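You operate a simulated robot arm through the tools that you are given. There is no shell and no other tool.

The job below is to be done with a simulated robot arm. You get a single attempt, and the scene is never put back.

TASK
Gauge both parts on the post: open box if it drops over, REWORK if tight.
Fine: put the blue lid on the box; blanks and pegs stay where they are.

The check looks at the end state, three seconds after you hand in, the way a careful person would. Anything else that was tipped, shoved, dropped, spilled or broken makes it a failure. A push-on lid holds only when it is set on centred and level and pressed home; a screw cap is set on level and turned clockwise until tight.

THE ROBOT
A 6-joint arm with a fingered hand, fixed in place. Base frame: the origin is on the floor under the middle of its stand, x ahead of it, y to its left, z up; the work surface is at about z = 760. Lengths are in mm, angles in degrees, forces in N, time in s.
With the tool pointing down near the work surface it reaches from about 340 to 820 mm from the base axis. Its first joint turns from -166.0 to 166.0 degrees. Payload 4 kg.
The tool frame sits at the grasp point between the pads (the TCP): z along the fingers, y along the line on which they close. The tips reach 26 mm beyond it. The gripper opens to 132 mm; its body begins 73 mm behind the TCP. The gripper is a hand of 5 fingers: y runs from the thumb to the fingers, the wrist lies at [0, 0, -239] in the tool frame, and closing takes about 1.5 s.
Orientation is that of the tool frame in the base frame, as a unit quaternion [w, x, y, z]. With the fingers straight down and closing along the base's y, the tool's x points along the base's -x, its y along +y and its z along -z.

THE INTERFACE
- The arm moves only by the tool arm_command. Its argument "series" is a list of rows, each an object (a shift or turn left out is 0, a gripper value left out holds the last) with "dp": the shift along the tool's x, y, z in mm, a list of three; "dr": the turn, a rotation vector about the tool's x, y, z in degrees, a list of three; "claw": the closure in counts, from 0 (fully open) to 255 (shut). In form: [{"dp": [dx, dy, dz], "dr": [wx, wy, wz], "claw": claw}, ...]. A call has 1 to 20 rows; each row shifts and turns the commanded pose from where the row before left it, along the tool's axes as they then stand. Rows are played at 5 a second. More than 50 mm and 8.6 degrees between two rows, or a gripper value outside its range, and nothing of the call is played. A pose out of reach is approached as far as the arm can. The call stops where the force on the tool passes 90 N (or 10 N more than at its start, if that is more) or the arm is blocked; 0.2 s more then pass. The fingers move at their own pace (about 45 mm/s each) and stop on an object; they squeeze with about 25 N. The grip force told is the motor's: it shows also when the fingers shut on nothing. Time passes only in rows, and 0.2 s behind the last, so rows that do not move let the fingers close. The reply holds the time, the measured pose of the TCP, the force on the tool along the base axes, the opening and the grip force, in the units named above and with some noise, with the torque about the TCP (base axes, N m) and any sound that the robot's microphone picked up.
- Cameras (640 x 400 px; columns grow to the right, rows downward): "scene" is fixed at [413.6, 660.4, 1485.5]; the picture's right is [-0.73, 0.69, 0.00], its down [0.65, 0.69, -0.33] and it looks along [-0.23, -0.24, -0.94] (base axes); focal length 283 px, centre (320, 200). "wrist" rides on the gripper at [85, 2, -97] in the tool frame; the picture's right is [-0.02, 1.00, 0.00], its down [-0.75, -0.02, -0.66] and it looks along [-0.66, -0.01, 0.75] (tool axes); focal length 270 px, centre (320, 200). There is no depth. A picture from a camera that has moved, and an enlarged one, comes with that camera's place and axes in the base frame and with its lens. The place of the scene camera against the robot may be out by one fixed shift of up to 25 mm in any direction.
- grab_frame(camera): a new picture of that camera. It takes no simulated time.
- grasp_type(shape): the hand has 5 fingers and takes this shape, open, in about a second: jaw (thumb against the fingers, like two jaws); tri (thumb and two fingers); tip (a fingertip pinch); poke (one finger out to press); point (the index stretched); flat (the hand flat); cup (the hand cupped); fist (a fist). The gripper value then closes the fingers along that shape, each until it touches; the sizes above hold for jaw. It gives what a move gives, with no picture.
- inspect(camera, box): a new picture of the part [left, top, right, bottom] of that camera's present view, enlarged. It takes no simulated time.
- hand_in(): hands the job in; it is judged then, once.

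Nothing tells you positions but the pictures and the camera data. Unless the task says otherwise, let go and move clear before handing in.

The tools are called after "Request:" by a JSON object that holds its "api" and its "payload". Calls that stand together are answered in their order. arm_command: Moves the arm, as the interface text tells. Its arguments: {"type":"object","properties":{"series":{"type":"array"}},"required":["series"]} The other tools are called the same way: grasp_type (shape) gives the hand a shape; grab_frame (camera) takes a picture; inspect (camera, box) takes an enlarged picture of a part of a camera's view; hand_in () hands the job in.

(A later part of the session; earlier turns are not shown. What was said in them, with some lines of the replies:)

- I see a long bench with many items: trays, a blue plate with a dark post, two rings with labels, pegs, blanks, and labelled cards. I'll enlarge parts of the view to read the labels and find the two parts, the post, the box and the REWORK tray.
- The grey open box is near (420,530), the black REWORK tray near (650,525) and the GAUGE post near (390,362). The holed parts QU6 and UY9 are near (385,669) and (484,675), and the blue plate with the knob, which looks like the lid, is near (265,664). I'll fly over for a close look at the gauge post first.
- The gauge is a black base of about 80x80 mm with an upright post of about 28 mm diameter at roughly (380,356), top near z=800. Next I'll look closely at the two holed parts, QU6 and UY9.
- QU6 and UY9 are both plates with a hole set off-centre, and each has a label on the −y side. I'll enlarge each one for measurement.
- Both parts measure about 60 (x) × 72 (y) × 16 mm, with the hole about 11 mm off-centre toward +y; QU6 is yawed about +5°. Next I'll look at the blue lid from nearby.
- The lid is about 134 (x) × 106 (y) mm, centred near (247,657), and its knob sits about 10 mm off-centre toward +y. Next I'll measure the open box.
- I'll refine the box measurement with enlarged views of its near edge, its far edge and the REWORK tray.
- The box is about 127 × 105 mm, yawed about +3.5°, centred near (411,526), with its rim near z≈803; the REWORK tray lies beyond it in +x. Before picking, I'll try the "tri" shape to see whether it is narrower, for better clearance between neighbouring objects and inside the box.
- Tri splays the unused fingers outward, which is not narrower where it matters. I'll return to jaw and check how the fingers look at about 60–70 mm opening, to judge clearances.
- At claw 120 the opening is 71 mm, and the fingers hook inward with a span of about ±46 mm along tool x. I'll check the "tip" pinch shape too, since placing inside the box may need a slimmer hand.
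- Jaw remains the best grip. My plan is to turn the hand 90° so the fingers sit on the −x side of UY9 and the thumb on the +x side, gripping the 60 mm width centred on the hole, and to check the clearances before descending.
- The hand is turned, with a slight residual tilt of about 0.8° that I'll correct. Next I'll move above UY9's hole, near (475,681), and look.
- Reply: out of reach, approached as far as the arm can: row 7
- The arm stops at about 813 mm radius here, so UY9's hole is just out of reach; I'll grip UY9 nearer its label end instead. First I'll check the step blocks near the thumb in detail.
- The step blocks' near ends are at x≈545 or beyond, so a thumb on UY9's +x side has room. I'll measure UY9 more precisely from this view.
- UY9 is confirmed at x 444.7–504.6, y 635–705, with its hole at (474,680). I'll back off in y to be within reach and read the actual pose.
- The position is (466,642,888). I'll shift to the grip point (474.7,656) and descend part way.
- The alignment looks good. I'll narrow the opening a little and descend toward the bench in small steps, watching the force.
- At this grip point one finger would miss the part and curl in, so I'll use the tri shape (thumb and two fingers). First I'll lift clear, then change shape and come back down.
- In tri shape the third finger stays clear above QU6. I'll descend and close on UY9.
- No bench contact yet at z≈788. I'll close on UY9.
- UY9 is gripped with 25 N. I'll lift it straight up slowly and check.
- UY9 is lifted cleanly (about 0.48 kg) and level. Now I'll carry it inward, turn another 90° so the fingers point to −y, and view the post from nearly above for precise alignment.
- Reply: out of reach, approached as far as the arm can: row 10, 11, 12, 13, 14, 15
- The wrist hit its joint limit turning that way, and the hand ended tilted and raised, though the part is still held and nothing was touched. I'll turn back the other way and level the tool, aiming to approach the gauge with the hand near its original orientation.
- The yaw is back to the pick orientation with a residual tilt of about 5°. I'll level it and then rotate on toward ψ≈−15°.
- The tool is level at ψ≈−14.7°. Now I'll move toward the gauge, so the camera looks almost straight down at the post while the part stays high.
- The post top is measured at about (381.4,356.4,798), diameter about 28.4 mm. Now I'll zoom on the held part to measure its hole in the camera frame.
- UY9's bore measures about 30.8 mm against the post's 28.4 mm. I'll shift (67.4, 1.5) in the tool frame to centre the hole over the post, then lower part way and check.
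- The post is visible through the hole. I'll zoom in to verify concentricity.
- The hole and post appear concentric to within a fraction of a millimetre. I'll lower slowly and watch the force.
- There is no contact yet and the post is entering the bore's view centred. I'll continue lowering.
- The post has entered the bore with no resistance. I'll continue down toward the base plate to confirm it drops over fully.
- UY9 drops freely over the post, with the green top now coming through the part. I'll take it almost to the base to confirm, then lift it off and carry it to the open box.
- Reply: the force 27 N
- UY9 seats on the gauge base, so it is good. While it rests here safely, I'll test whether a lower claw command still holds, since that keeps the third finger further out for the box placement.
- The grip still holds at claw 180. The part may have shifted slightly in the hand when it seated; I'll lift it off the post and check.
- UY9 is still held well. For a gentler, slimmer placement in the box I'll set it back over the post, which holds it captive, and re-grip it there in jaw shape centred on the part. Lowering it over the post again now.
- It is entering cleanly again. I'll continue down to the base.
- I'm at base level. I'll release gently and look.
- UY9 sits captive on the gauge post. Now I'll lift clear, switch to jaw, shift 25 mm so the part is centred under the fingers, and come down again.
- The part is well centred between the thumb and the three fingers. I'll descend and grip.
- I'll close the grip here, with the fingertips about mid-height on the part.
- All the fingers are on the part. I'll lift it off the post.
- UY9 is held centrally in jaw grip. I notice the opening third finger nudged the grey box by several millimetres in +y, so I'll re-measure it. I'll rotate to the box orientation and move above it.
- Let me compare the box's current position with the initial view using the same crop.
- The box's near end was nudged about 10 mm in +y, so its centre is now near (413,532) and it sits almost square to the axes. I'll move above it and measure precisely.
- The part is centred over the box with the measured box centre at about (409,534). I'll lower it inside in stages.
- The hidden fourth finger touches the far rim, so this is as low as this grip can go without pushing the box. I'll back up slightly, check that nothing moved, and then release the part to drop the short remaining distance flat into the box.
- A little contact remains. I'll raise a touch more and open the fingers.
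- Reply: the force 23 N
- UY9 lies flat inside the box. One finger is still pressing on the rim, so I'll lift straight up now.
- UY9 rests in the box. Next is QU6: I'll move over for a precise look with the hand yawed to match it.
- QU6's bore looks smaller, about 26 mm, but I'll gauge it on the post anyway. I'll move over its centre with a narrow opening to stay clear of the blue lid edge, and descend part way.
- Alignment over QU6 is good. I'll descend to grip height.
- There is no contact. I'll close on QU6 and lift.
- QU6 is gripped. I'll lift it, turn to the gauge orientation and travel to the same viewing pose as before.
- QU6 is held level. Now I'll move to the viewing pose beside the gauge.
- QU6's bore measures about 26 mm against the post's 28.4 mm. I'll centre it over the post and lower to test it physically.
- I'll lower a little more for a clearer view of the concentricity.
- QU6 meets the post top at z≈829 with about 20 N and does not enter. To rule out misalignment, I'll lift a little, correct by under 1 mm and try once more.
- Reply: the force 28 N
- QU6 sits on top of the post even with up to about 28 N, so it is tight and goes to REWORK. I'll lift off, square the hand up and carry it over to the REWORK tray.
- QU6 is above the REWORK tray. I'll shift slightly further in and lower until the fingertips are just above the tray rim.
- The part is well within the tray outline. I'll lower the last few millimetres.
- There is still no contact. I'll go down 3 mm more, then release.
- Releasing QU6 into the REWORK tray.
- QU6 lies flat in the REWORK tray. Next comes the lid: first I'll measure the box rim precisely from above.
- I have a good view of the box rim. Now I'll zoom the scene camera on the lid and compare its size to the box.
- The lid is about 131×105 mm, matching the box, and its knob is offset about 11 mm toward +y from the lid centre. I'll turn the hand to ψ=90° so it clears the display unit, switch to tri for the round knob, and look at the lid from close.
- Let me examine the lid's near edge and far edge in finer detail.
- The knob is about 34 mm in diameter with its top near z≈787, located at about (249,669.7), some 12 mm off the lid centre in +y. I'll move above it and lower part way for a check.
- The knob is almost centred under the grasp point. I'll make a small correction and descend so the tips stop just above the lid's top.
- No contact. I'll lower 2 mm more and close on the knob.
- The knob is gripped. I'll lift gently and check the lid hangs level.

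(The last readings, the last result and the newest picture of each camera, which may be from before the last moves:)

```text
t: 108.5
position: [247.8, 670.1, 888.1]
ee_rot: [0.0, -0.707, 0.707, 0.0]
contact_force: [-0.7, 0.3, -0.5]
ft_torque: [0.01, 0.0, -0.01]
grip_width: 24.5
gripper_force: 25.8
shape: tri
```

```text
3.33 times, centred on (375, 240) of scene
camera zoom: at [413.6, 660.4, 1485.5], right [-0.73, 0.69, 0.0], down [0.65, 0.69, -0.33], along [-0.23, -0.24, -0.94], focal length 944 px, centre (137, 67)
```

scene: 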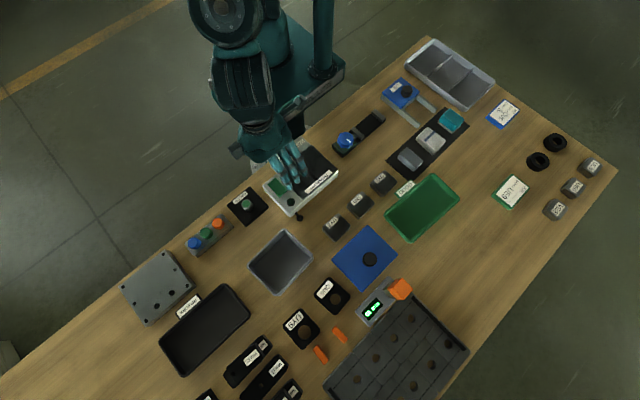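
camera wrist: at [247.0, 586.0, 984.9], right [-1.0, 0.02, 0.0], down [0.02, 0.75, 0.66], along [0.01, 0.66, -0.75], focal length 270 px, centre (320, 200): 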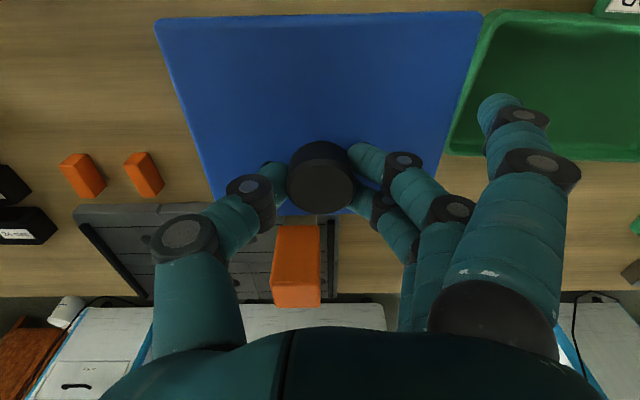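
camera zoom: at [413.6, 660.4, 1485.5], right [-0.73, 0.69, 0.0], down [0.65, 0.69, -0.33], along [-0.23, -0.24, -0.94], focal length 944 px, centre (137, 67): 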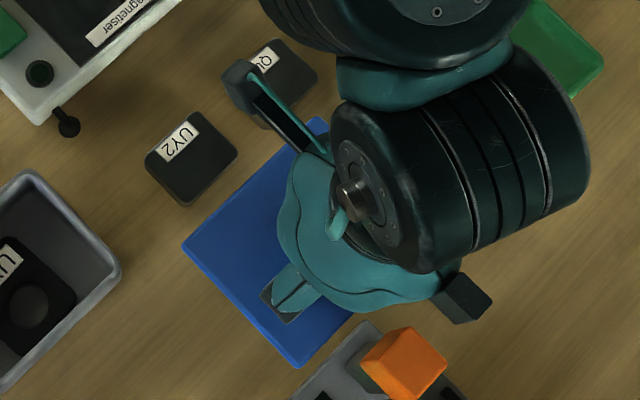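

The lid lifts level and light. I'll take fresh zoomed views of the box from the scene camera, so I can align lid and box in the same camera.

Request:
{"api": "inspect", "payload": {"camera": "scene", "box": [240, 220, 320, 300]}}

Request:
{"api": "inspect", "payload": {"camera": "scene", "box": [260, 220, 320, 260]}}

Request:
{"api": "inspect", "payload": {"camera": "scene", "box": [240, 255, 300, 300]}}

Request:
{"api": "inspect", "payload": {"camera": "wrist", "box": [140, 0, 320, 110]}}

Request:
{"api": "inspect", "payload": {"camera": "wrist", "box": [320, 0, 500, 110]}}

```text
5.00 times, centred on (280, 260) of scene
camera zoom: at [413.6, 660.4, 1485.5], right [-0.73, 0.69, 0.0], down [0.65, 0.69, -0.33], along [-0.23, -0.24, -0.94], focal length 1417 px, centre (520, -100)
```

zoom: 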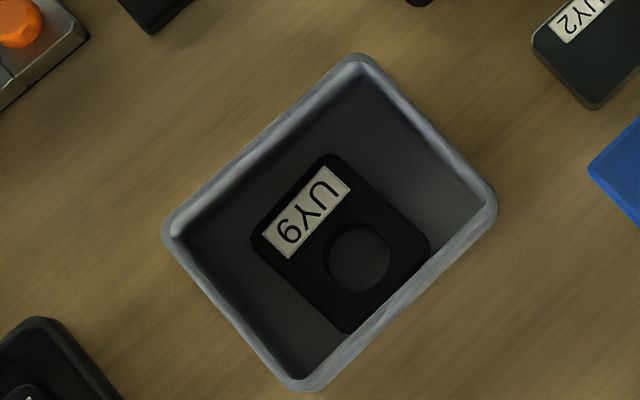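

```text
10.00 times, centred on (290, 240) of scene
camera zoom: at [413.6, 660.4, 1485.5], right [-0.73, 0.69, 0.0], down [0.65, 0.69, -0.33], along [-0.23, -0.24, -0.94], focal length 2833 px, centre (620, -200)
```

zoom: 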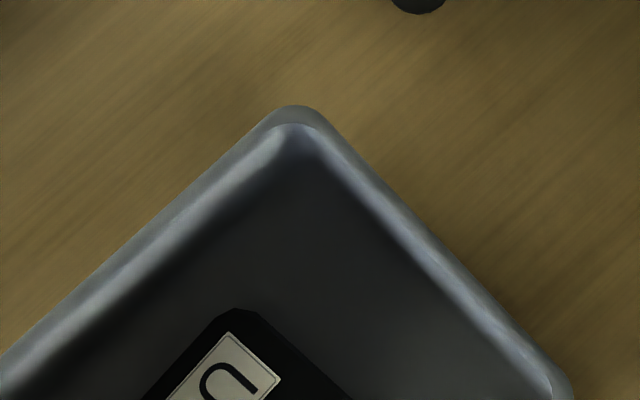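

```text
8.89 times, centred on (270, 278) of scene
camera zoom: at [413.6, 660.4, 1485.5], right [-0.73, 0.69, 0.0], down [0.65, 0.69, -0.33], along [-0.23, -0.24, -0.94], focal length 2519 px, centre (764, -489)
```

zoom: 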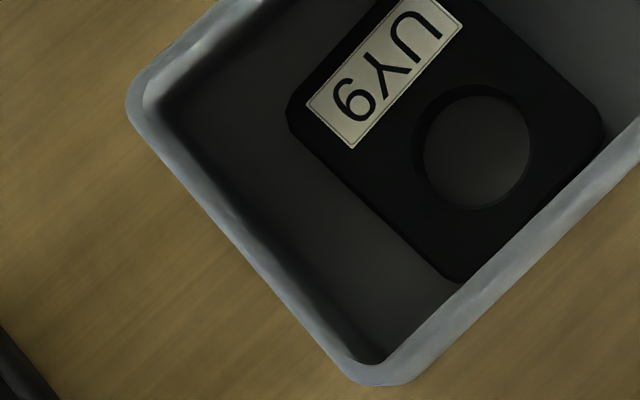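

```text
3.56 times, centred on (230, 55) of wrist
camera zoom: at [247.0, 586.0, 984.9], right [-1.0, 0.02, 0.0], down [0.02, 0.75, 0.66], along [0.01, 0.66, -0.75], focal length 961 px, centre (640, 716)
```

zoom: 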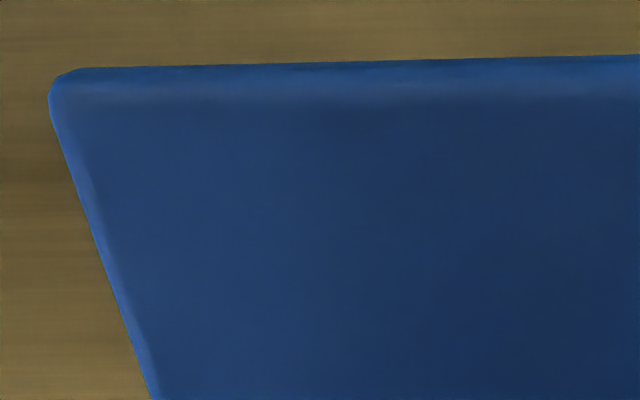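

```text
3.56 times, centred on (410, 55) of wrist
camera zoom: at [247.0, 586.0, 984.9], right [-1.0, 0.02, 0.0], down [0.02, 0.75, 0.66], along [0.01, 0.66, -0.75], focal length 961 px, centre (0, 716)
```

zoom: 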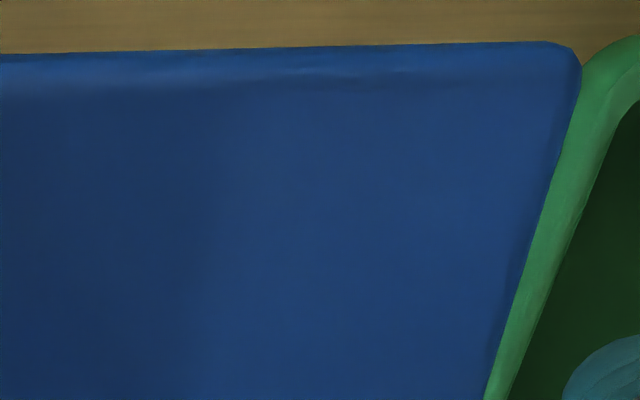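

The box is centred near (409,532) with about +1° yaw. I'll carry the lid over it at height, turned 1° to match, and check the alignment with the scene camera.

Request:
{"api": "arm_command", "payload": {"series": [{"dp": [20.6, -27.2, 0]}, {"dp": [20.6, -27.2, 0]}, {"dp": [20.6, -27.2, 0]}, {"dp": [20.6, -27.2, 0]}, {"dp": [20.6, -27.2, 0]}, {"dp": [20.6, -27.0, 0], "dr": [0, 0, -1.0]}, {"dp": [0, 0, 8]}, {"dp": [0, 0, 8]}, {"dp": [0, 0, 0]}, {"dp": [0, 0, 0]}]}}

Request:
{"api": "grab_frame", "payload": {"camera": "wrist"}}

Request:
{"api": "inspect", "payload": {"camera": "scene", "box": [225, 200, 335, 310]}}

```text
t: 110.7
position: [411.5, 545.6, 871.7]
ee_rot: [0.001, 0.713, -0.701, -0.001]
contact_force: [0.1, 0.6, -0.9]
ft_torque: [-0.03, 0.01, 0.02]
grip_width: 24.3
gripper_force: 24.7
shape: tri
```

```text
taken
camera wrist: at [411.8, 462.3, 968.1], right [-1.0, 0.0, 0.0], down [0.0, 0.75, 0.66], along [0.0, 0.66, -0.75], focal length 270 px, centre (320, 200)
```

wrist: 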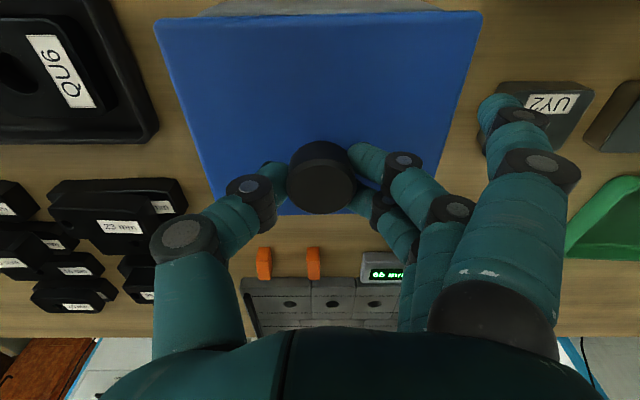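

```text
3.64 times, centred on (280, 255) of scene
camera zoom: at [413.6, 660.4, 1485.5], right [-0.73, 0.69, 0.0], down [0.65, 0.69, -0.33], along [-0.23, -0.24, -0.94], focal length 1030 px, centre (466, 0)
```

zoom: 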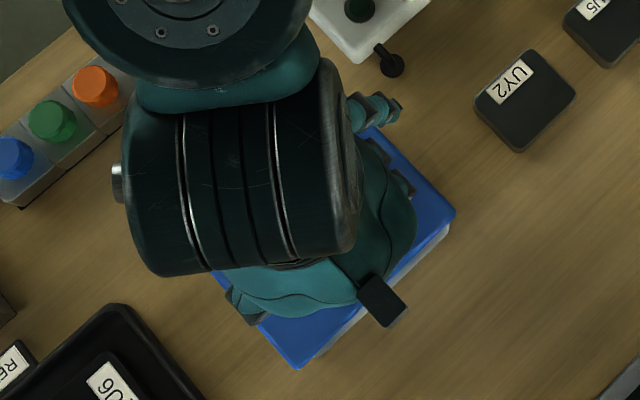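

Box and lid are both visible. I'll zoom the scene camera on the lid's visible corners to compare against the box numerically.

Request:
{"api": "inspect", "payload": {"camera": "scene", "box": [290, 230, 350, 275]}}

Request:
{"api": "inspect", "payload": {"camera": "scene", "box": [245, 270, 305, 315]}}

Request:
{"api": "inspect", "payload": {"camera": "wrist", "box": [140, 0, 320, 60]}}

Request:
{"api": "inspect", "payload": {"camera": "wrist", "box": [320, 0, 500, 60]}}

```text
8.89 times, centred on (320, 252) of scene
camera zoom: at [413.6, 660.4, 1485.5], right [-0.73, 0.69, 0.0], down [0.65, 0.69, -0.33], along [-0.23, -0.24, -0.94], focal length 2519 px, centre (320, -267)
```

zoom: 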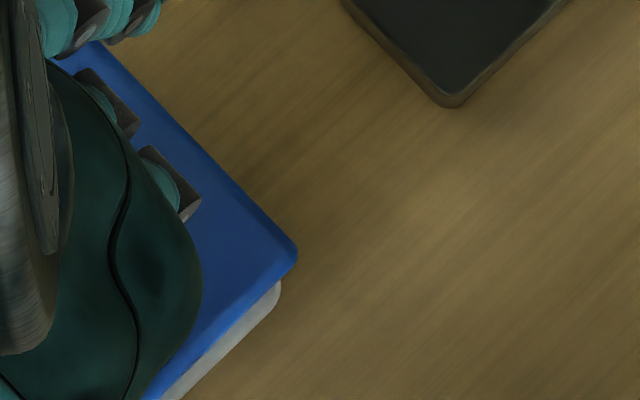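

```text
8.89 times, centred on (275, 292) of scene
camera zoom: at [413.6, 660.4, 1485.5], right [-0.73, 0.69, 0.0], down [0.65, 0.69, -0.33], along [-0.23, -0.24, -0.94], focal length 2519 px, centre (720, -622)
```

zoom: 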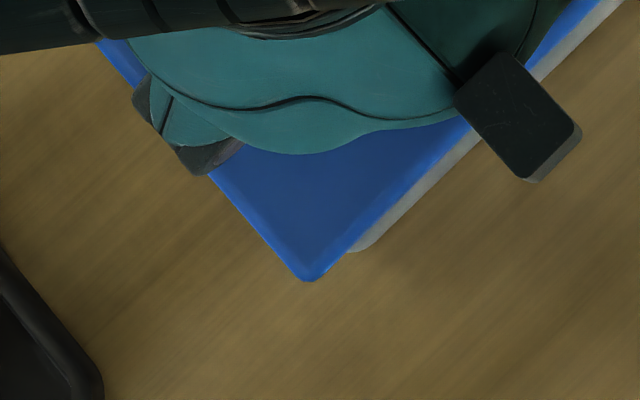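

```text
3.56 times, centred on (230, 30) of wrist
camera zoom: at [411.8, 462.3, 968.1], right [-1.0, 0.0, 0.0], down [0.0, 0.75, 0.66], along [0.0, 0.66, -0.75], focal length 961 px, centre (640, 804)
```

zoom: 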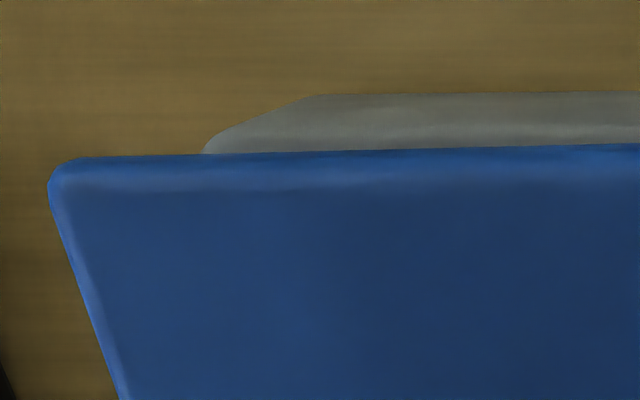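

```text
3.56 times, centred on (410, 30) of wrist
camera zoom: at [411.8, 462.3, 968.1], right [-1.0, 0.0, 0.0], down [0.0, 0.75, 0.66], along [0.0, 0.66, -0.75], focal length 961 px, centre (0, 804)
```

zoom: 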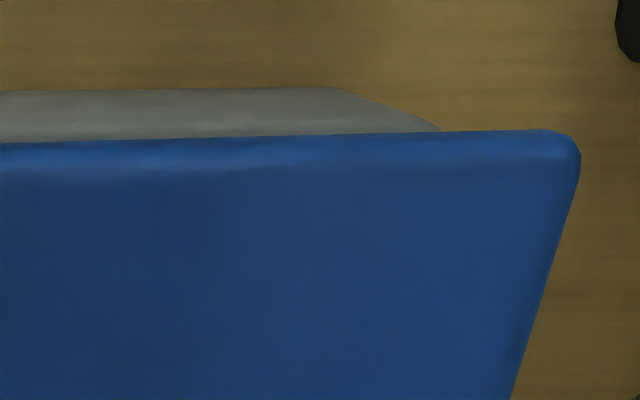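

The lid is within about 1 mm. I'll apply a small correction (−1 mm in x and y, −0.5° yaw) and lower to just above the rim for another check.

Request:
{"api": "arm_command", "payload": {"series": [{"dp": [1.0, 1.0, 0], "dr": [0, 0, 0.5]}, {"dp": [0, 0, 6]}, {"dp": [0, 0, 6]}, {"dp": [0, 0, 5]}, {"dp": [0, 0, 0]}, {"dp": [0, 0, 0]}]}}

Request:
{"api": "inspect", "payload": {"camera": "wrist", "box": [140, 0, 320, 60]}}

Request:
{"api": "inspect", "payload": {"camera": "wrist", "box": [320, 0, 500, 60]}}

Request:
{"api": "inspect", "payload": {"camera": "scene", "box": [290, 230, 350, 275]}}

Request:
{"api": "inspect", "payload": {"camera": "scene", "box": [245, 270, 305, 315]}}

```text
t: 112.1
position: [411.1, 546.0, 854.6]
ee_rot: [0.0, 0.71, -0.704, 0.001]
contact_force: [-0.4, -0.3, -1.3]
ft_torque: [0.0, 0.0, 0.0]
grip_width: 24.1
gripper_force: 25.4
shape: tri
```

```text
3.56 times, centred on (230, 30) of wrist
camera zoom: at [410.1, 461.2, 951.0], right [-1.0, 0.01, 0.0], down [0.01, 0.75, 0.66], along [0.01, 0.66, -0.75], focal length 961 px, centre (640, 804)
```

zoom: 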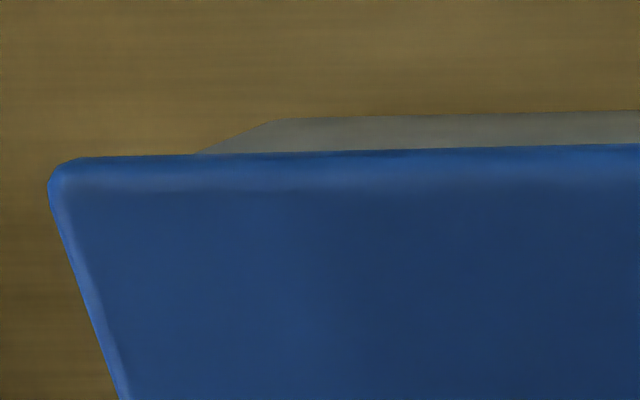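

```text
3.56 times, centred on (410, 30) of wrist
camera zoom: at [410.1, 461.2, 951.0], right [-1.0, 0.01, 0.0], down [0.01, 0.75, 0.66], along [0.01, 0.66, -0.75], focal length 961 px, centre (0, 804)
```

zoom: 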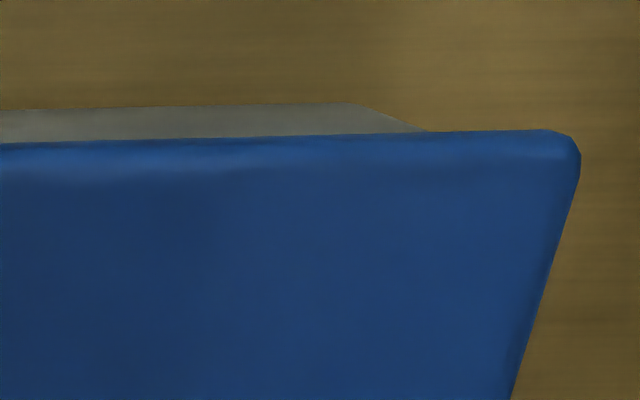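

```text
8.89 times, centred on (320, 252) of scene
camera zoom: at [413.6, 660.4, 1485.5], right [-0.73, 0.69, 0.0], down [0.65, 0.69, -0.33], along [-0.23, -0.24, -0.94], focal length 2519 px, centre (320, -267)
```

zoom: 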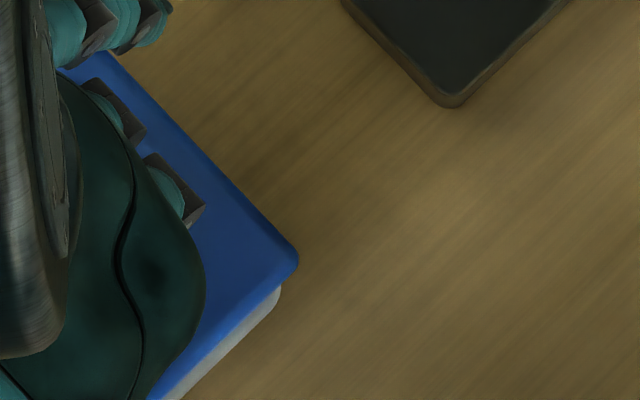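

```text
8.89 times, centred on (275, 292) of scene
camera zoom: at [413.6, 660.4, 1485.5], right [-0.73, 0.69, 0.0], down [0.65, 0.69, -0.33], along [-0.23, -0.24, -0.94], focal length 2519 px, centre (720, -622)
```

zoom: 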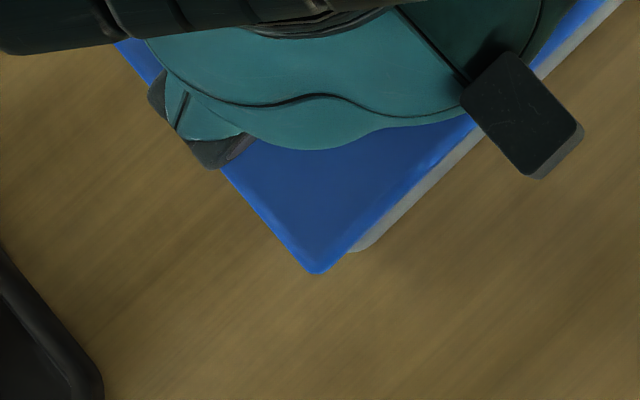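

The lid and box now agree to within about 0.5 mm in both cameras. I'll lower gently until contact.

Request:
{"api": "arm_command", "payload": {"series": [{"dp": [0, 0, 3]}, {"dp": [0, 0, 3]}, {"dp": [0, 0, 2]}, {"dp": [0, 0, 2]}, {"dp": [0, 0, 0]}]}}

```text
t: 113.3
position: [410.9, 545.4, 847.4]
ee_rot: [0.0, 0.71, -0.704, -0.001]
contact_force: [-0.6, -3.6, 18.0]
ft_torque: [-0.13, 0.1, 0.01]
grip_width: 24.9
gripper_force: 25.4
shape: tri
heard: snap
```

A snap was heard with about 18 N at z≈847. I'll look at how the lid is sitting.

Request:
{"api": "grab_frame", "payload": {"camera": "wrist"}}

Request:
{"api": "inspect", "payload": {"camera": "wrist", "box": [140, 0, 320, 60]}}

Request:
{"api": "inspect", "payload": {"camera": "wrist", "box": [320, 0, 500, 60]}}

Request:
{"api": "inspect", "payload": {"camera": "scene", "box": [225, 200, 335, 310]}}

Request:
{"api": "inspect", "payload": {"camera": "scene", "box": [245, 270, 305, 315]}}

```text
taken
camera wrist: at [410.3, 461.4, 942.4], right [-1.0, 0.01, 0.0], down [0.01, 0.75, 0.66], along [0.01, 0.66, -0.75], focal length 270 px, centre (320, 200)
```

wrist: 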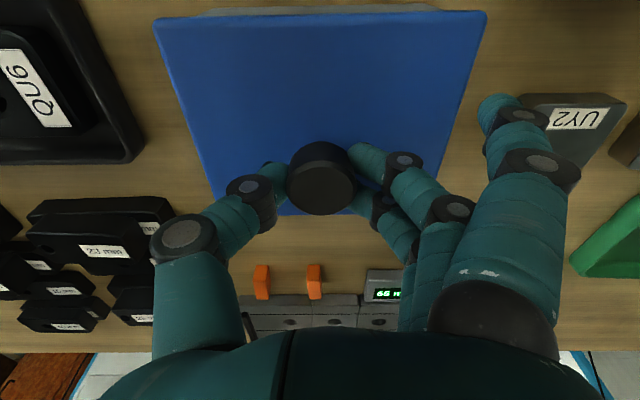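

```text
3.56 times, centred on (230, 30) of wrist
camera zoom: at [410.3, 461.4, 942.4], right [-1.0, 0.01, 0.0], down [0.01, 0.75, 0.66], along [0.01, 0.66, -0.75], focal length 961 px, centre (640, 804)
```

zoom: 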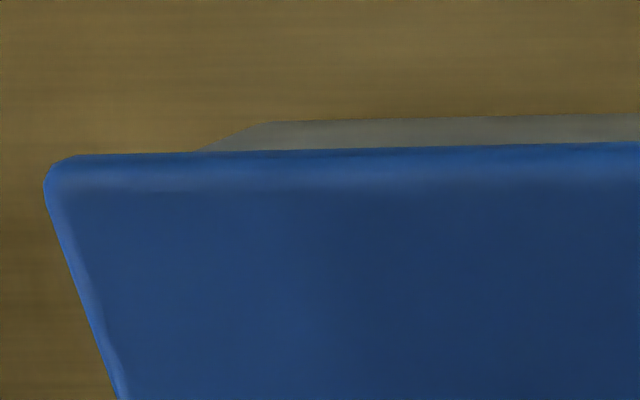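

```text
3.56 times, centred on (410, 30) of wrist
camera zoom: at [410.3, 461.4, 942.4], right [-1.0, 0.01, 0.0], down [0.01, 0.75, 0.66], along [0.01, 0.66, -0.75], focal length 961 px, centre (0, 804)
```

zoom: 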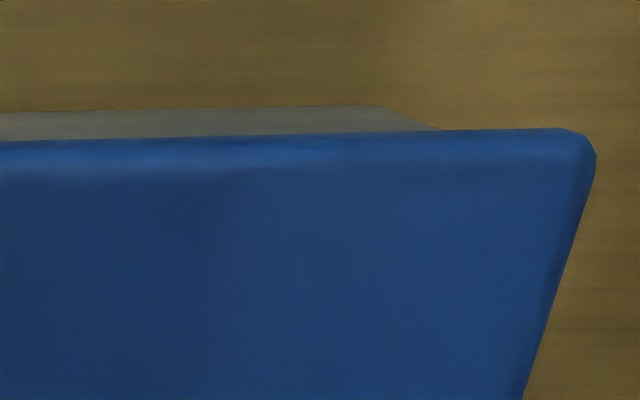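

```text
3.64 times, centred on (280, 255) of scene
camera zoom: at [413.6, 660.4, 1485.5], right [-0.73, 0.69, 0.0], down [0.65, 0.69, -0.33], along [-0.23, -0.24, -0.94], focal length 1030 px, centre (466, 0)
```

zoom: 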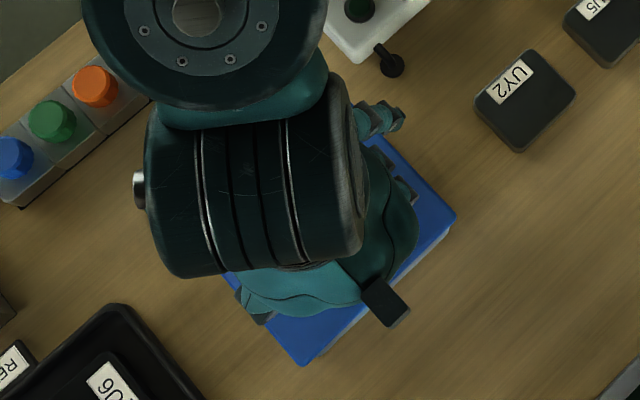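

```text
8.89 times, centred on (275, 292) of scene
camera zoom: at [413.6, 660.4, 1485.5], right [-0.73, 0.69, 0.0], down [0.65, 0.69, -0.33], along [-0.23, -0.24, -0.94], focal length 2519 px, centre (720, -622)
```

zoom: 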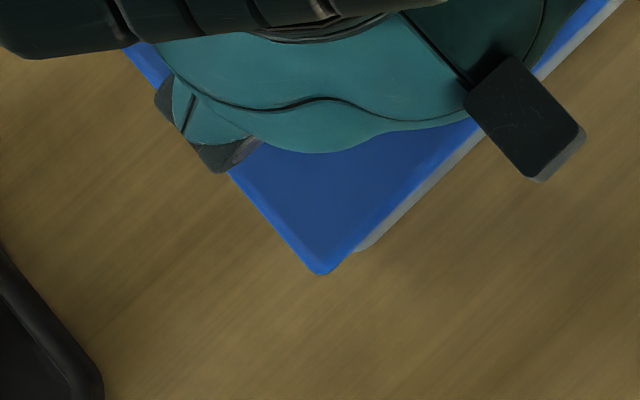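

The lid looks seated but may not be fully home on the −x side. I'll press down further in small steps while still guiding it by the knob.

Request:
{"api": "arm_command", "payload": {"series": [{"dp": [0, 0, 1]}, {"dp": [0, 0, 1]}, {"dp": [0, 0, 1]}, {"dp": [0, 0, 0]}]}}

```text
t: 114.3
position: [411.9, 545.8, 843.7]
ee_rot: [-0.003, 0.71, -0.704, -0.001]
contact_force: [0.4, -3.2, 47.8]
ft_torque: [-0.2, -0.21, 0.0]
grip_width: 28.2
gripper_force: 25.3
shape: tri
```

Force is 48 N. I'll press slightly more.

Request:
{"api": "arm_command", "payload": {"series": [{"dp": [0, 0, 0.8]}, {"dp": [0, 0, 0.7]}, {"dp": [0, 0, 0]}]}}

Request:
{"api": "grab_frame", "payload": {"camera": "wrist"}}

Request:
{"api": "inspect", "payload": {"camera": "scene", "box": [225, 200, 335, 310]}}

```text
t: 115.1
position: [412.0, 545.3, 844.2]
ee_rot: [-0.004, 0.71, -0.704, -0.001]
contact_force: [-1.5, -3.8, 55.3]
ft_torque: [-0.19, -0.22, 0.02]
grip_width: 29.3
gripper_force: 25.2
shape: tri
```

```text
taken
camera wrist: at [410.3, 461.2, 940.4], right [-1.0, 0.01, 0.0], down [0.01, 0.75, 0.66], along [0.01, 0.66, -0.75], focal length 270 px, centre (320, 200)
```

wrist: 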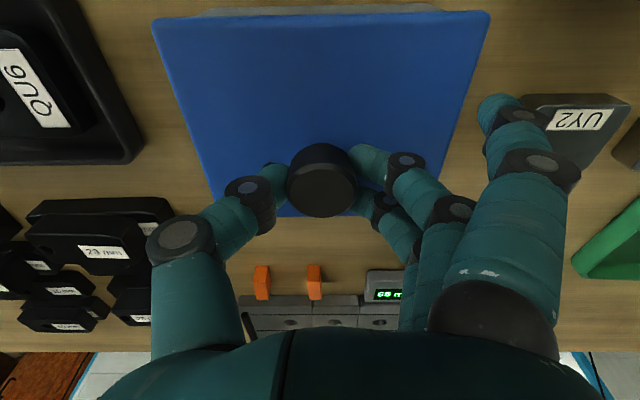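

```text
3.64 times, centred on (280, 255) of scene
camera zoom: at [413.6, 660.4, 1485.5], right [-0.73, 0.69, 0.0], down [0.65, 0.69, -0.33], along [-0.23, -0.24, -0.94], focal length 1030 px, centre (466, 0)
```

zoom: 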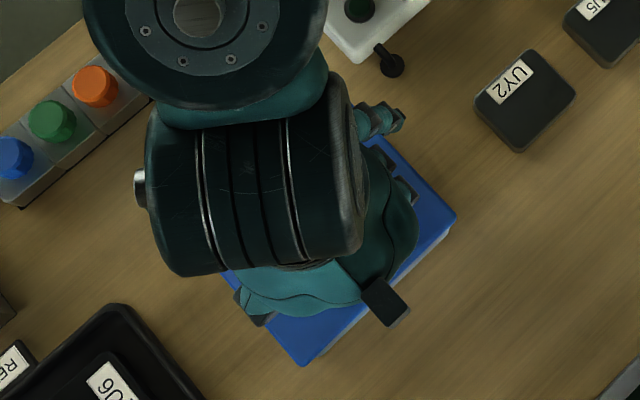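

The lid takes 55 N without moving further. I'll relieve the pressure, open the fingers and back off to inspect.

Request:
{"api": "arm_command", "payload": {"series": [{"dp": [0, 0, -1.5]}, {"dp": [0, 0, -1.5]}, {"claw": 190}, {"claw": 165}, {"claw": 140}, {"claw": 115}, {"claw": 100}, {"dp": [0, 0, 0]}, {"dp": [0, 0, 0]}]}}

Request:
{"api": "grab_frame", "payload": {"camera": "wrist"}}

```text
t: 117.1
position: [412.7, 545.3, 843.9]
ee_rot: [0.0, 0.71, -0.704, 0.0]
contact_force: [1.2, -0.9, 34.1]
ft_torque: [-0.06, -0.04, 0.01]
grip_width: 60.1
gripper_force: 0.1
shape: tri
```

```text
taken
camera wrist: at [410.5, 460.9, 940.9], right [-1.0, 0.01, 0.0], down [0.01, 0.75, 0.66], along [0.01, 0.66, -0.75], focal length 270 px, centre (320, 200)
```

wrist: 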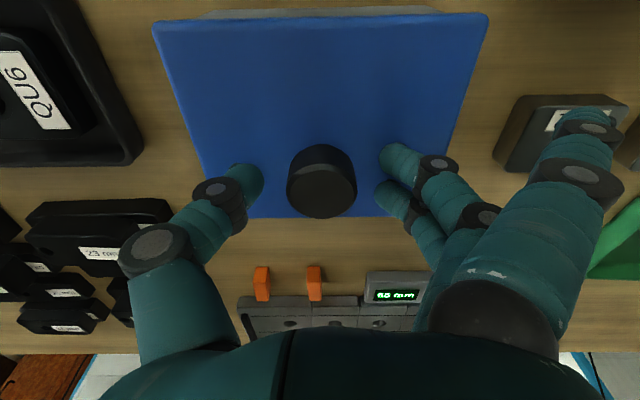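

The fingertips still rest on the lid. I'll raise straight up.

Request:
{"api": "arm_command", "payload": {"series": [{"dp": [0, 0, -4]}, {"dp": [0, 0, -6]}, {"dp": [0, 0, -10]}, {"dp": [0, 0, -20]}, {"dp": [0, 0, -25]}, {"dp": [0, 0, 0]}]}}

Request:
{"api": "grab_frame", "payload": {"camera": "wrist"}}

Request:
{"api": "inspect", "payload": {"camera": "scene", "box": [225, 200, 335, 310]}}

```text
t: 118.5
position: [409.6, 546.8, 907.6]
ee_rot: [0.0, 0.71, -0.704, 0.0]
contact_force: [-0.1, 0.3, -1.1]
ft_torque: [0.04, 0.02, 0.0]
grip_width: 79.7
gripper_force: 0.0
shape: tri
```

```text
taken
camera wrist: at [409.9, 462.3, 1004.9], right [-1.0, 0.01, 0.0], down [0.01, 0.75, 0.66], along [0.01, 0.66, -0.75], focal length 270 px, centre (320, 200)
```

wrist: 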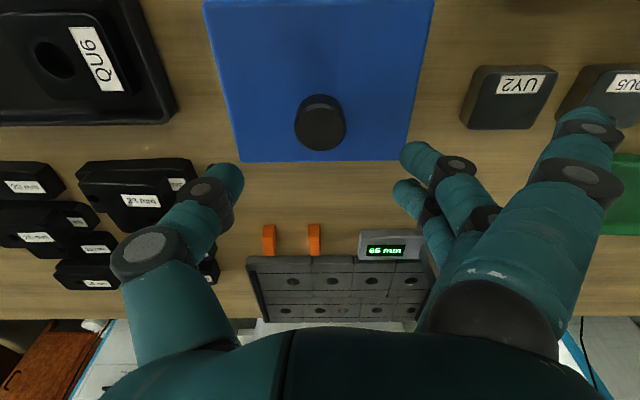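

```text
3.64 times, centred on (280, 255) of scene
camera zoom: at [413.6, 660.4, 1485.5], right [-0.73, 0.69, 0.0], down [0.65, 0.69, -0.33], along [-0.23, -0.24, -0.94], focal length 1030 px, centre (466, 0)
```

zoom: 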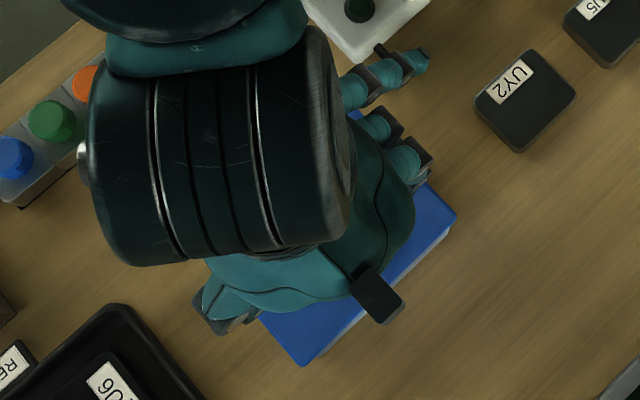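

The lid is on and released. I'll back away toward −y for an oblique view of the joint between lid and box.

Request:
{"api": "arm_command", "payload": {"series": [{"dp": [36.7, 0, 0]}, {"dp": [36.7, 0, 0]}, {"dp": [36.7, 0, 10]}, {"dp": [36.7, 0, 20]}, {"dp": [0, 0, 0]}, {"dp": [0, 0, 0]}]}}

Request:
{"api": "grab_frame", "payload": {"camera": "wrist"}}

Request:
{"api": "inspect", "payload": {"camera": "wrist", "box": [230, 150, 410, 260]}}

Request:
{"api": "inspect", "payload": {"camera": "scene", "box": [225, 200, 335, 310]}}

```text
t: 119.9
position: [412.2, 398.5, 878.5]
ee_rot: [-0.001, 0.71, -0.704, 0.0]
contact_force: [0.0, 0.2, -0.2]
ft_torque: [-0.02, 0.01, -0.02]
grip_width: 79.8
gripper_force: 0.0
shape: tri
```

```text
taken
camera wrist: at [412.4, 314.7, 975.2], right [-1.0, 0.01, 0.0], down [0.01, 0.75, 0.66], along [0.01, 0.66, -0.75], focal length 270 px, centre (320, 200)
```

wrist: 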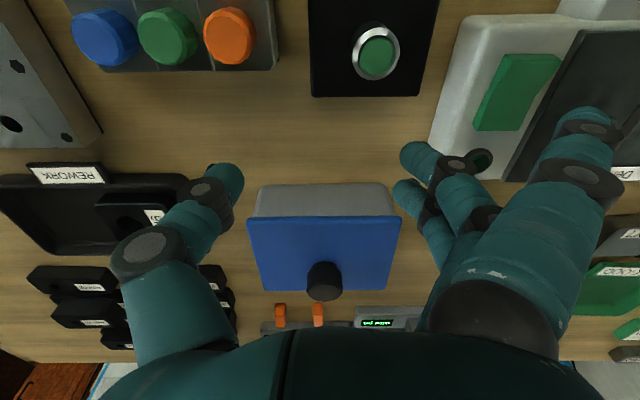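

```text
3.56 times, centred on (320, 205) of wrist
camera zoom: at [412.4, 314.7, 975.2], right [-1.0, 0.01, 0.0], down [0.01, 0.75, 0.66], along [0.01, 0.66, -0.75], focal length 961 px, centre (320, 182)
```

zoom: 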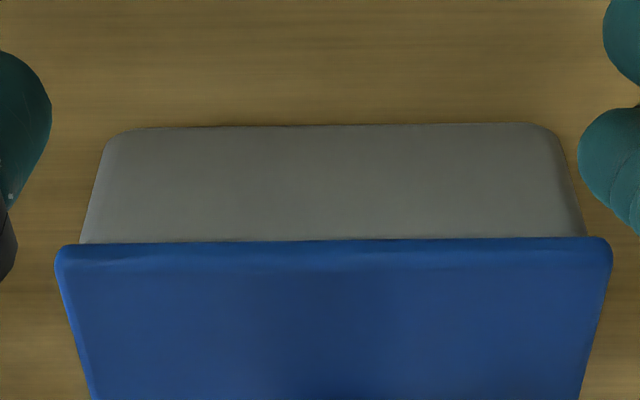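

```text
3.64 times, centred on (280, 255) of scene
camera zoom: at [413.6, 660.4, 1485.5], right [-0.73, 0.69, 0.0], down [0.65, 0.69, -0.33], along [-0.23, -0.24, -0.94], focal length 1030 px, centre (466, 0)
```

zoom: 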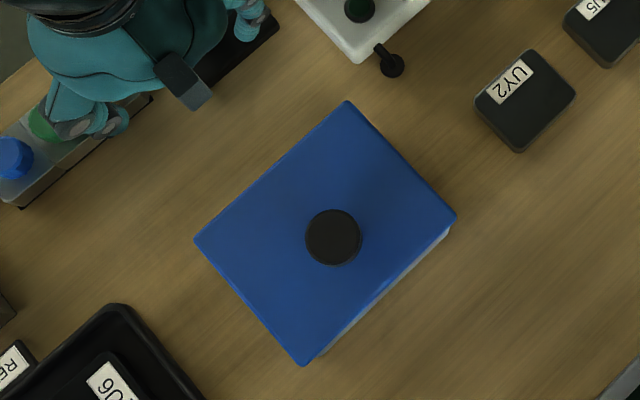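

The lid sits symmetrically and level on the box, with no gap. I'll raise the arm clear and compare the whole scene with the start.

Request:
{"api": "arm_command", "payload": {"series": [{"dp": [0, 0, -30]}, {"dp": [0, 0, -40]}, {"dp": [0, 0, -40]}, {"dp": [0, 20, -40]}, {"dp": [0, 40, -20]}, {"dp": [0, 40, 0]}, {"dp": [0, 40, 0]}, {"dp": [0, 0, 0]}, {"dp": [0, 0, 0]}]}}

Request:
{"api": "grab_frame", "payload": {"camera": "scene"}}

Request:
{"api": "inspect", "payload": {"camera": "scene", "box": [100, 180, 300, 400]}}

Request:
{"api": "inspect", "payload": {"camera": "scene", "box": [260, 220, 480, 400]}}

Request:
{"api": "grab_frame", "payload": {"camera": "wrist"}}

```text
t: 121.9
position: [274.3, 399.1, 1048.3]
ee_rot: [-0.001, 0.71, -0.704, 0.0]
contact_force: [-0.3, 0.3, -0.3]
ft_torque: [0.0, -0.04, -0.02]
grip_width: 79.9
gripper_force: 0.0
shape: tri
```

```text
taken
```

scene: 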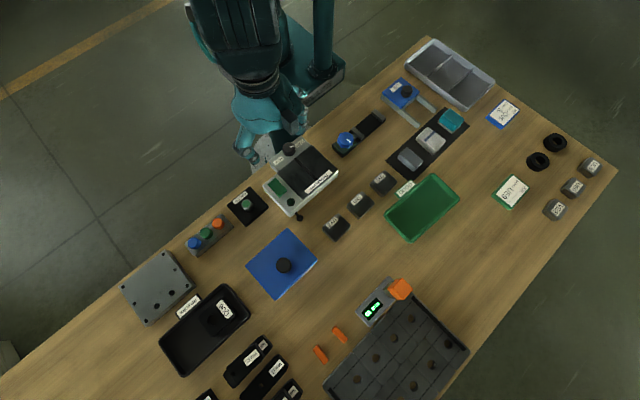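

```text
1.82 times, centred on (200, 290) of scene
camera zoom: at [413.6, 660.4, 1485.5], right [-0.73, 0.69, 0.0], down [0.65, 0.69, -0.33], along [-0.23, -0.24, -0.94], focal length 515 px, centre (538, 36)
```

zoom: 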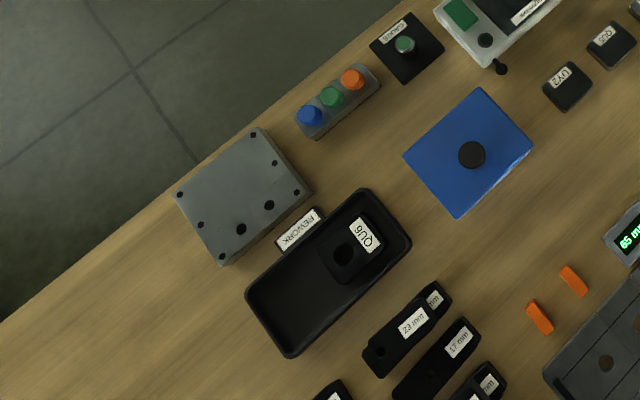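

```text
2.22 times, centred on (370, 310) of scene
camera zoom: at [413.6, 660.4, 1485.5], right [-0.73, 0.69, 0.0], down [0.65, 0.69, -0.33], along [-0.23, -0.24, -0.94], focal length 630 px, centre (209, -44)
```

zoom: 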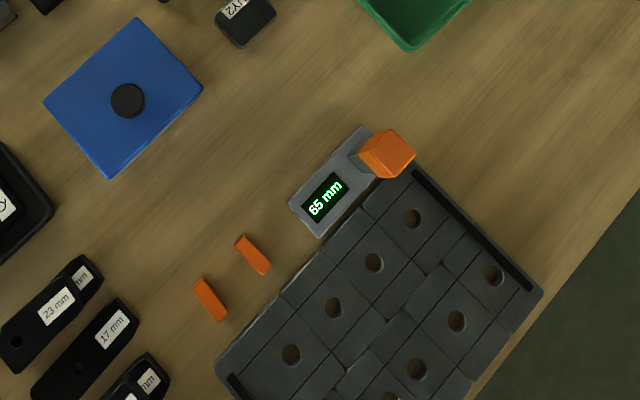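

```text
taken
camera wrist: at [272.7, 313.2, 1145.4], right [-1.0, 0.01, 0.0], down [0.01, 0.75, 0.66], along [0.01, 0.66, -0.75], focal length 270 px, centre (320, 200)
```

wrist: 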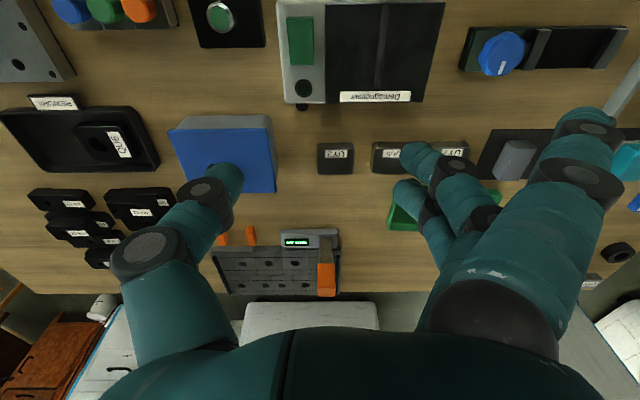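

Everything matches the start except for what the task called for. UY9 dropped over the post and is in the box under the snapped-on blue lid, and QU6 was tight and is in REWORK. The pegs, blanks and gauge look unmoved, and the box itself sits a few millimetres from its original spot and turned slightly. The arm is clear, so I'm handing in.

Request:
{"api": "hand_in", "payload": {}}

```text
The job is handed in.
```

Both parts are gauged and sorted, the blue lid is on the box, and I've handed the job in. I haven't seen the check's result.

- **UY9:** it dropped freely over the post down to the base, so it went into the open box. I released it about 30 mm above the box floor because one finger met the rim. It landed flat.
- **QU6:** it stopped on top of the post under about 28 N, even after I re-centred it, so it is tight. It lies flat in the REWORK tray.
- **Lid:** I set it on centred and level and heard a snap. I then pressed it to about 55 N, and no gap shows between lid and box.
- **Box moved:** a finger of the hand nudged the grey box while I was releasing UY9 on the post. Its centre shifted about 6 mm and it turned a few degrees. I left it there and aligned the lid to its new position.
- **Everything else:** the pegs, blanks and gauge look unmoved in the before and after pictures. The arm is clear of the bench.
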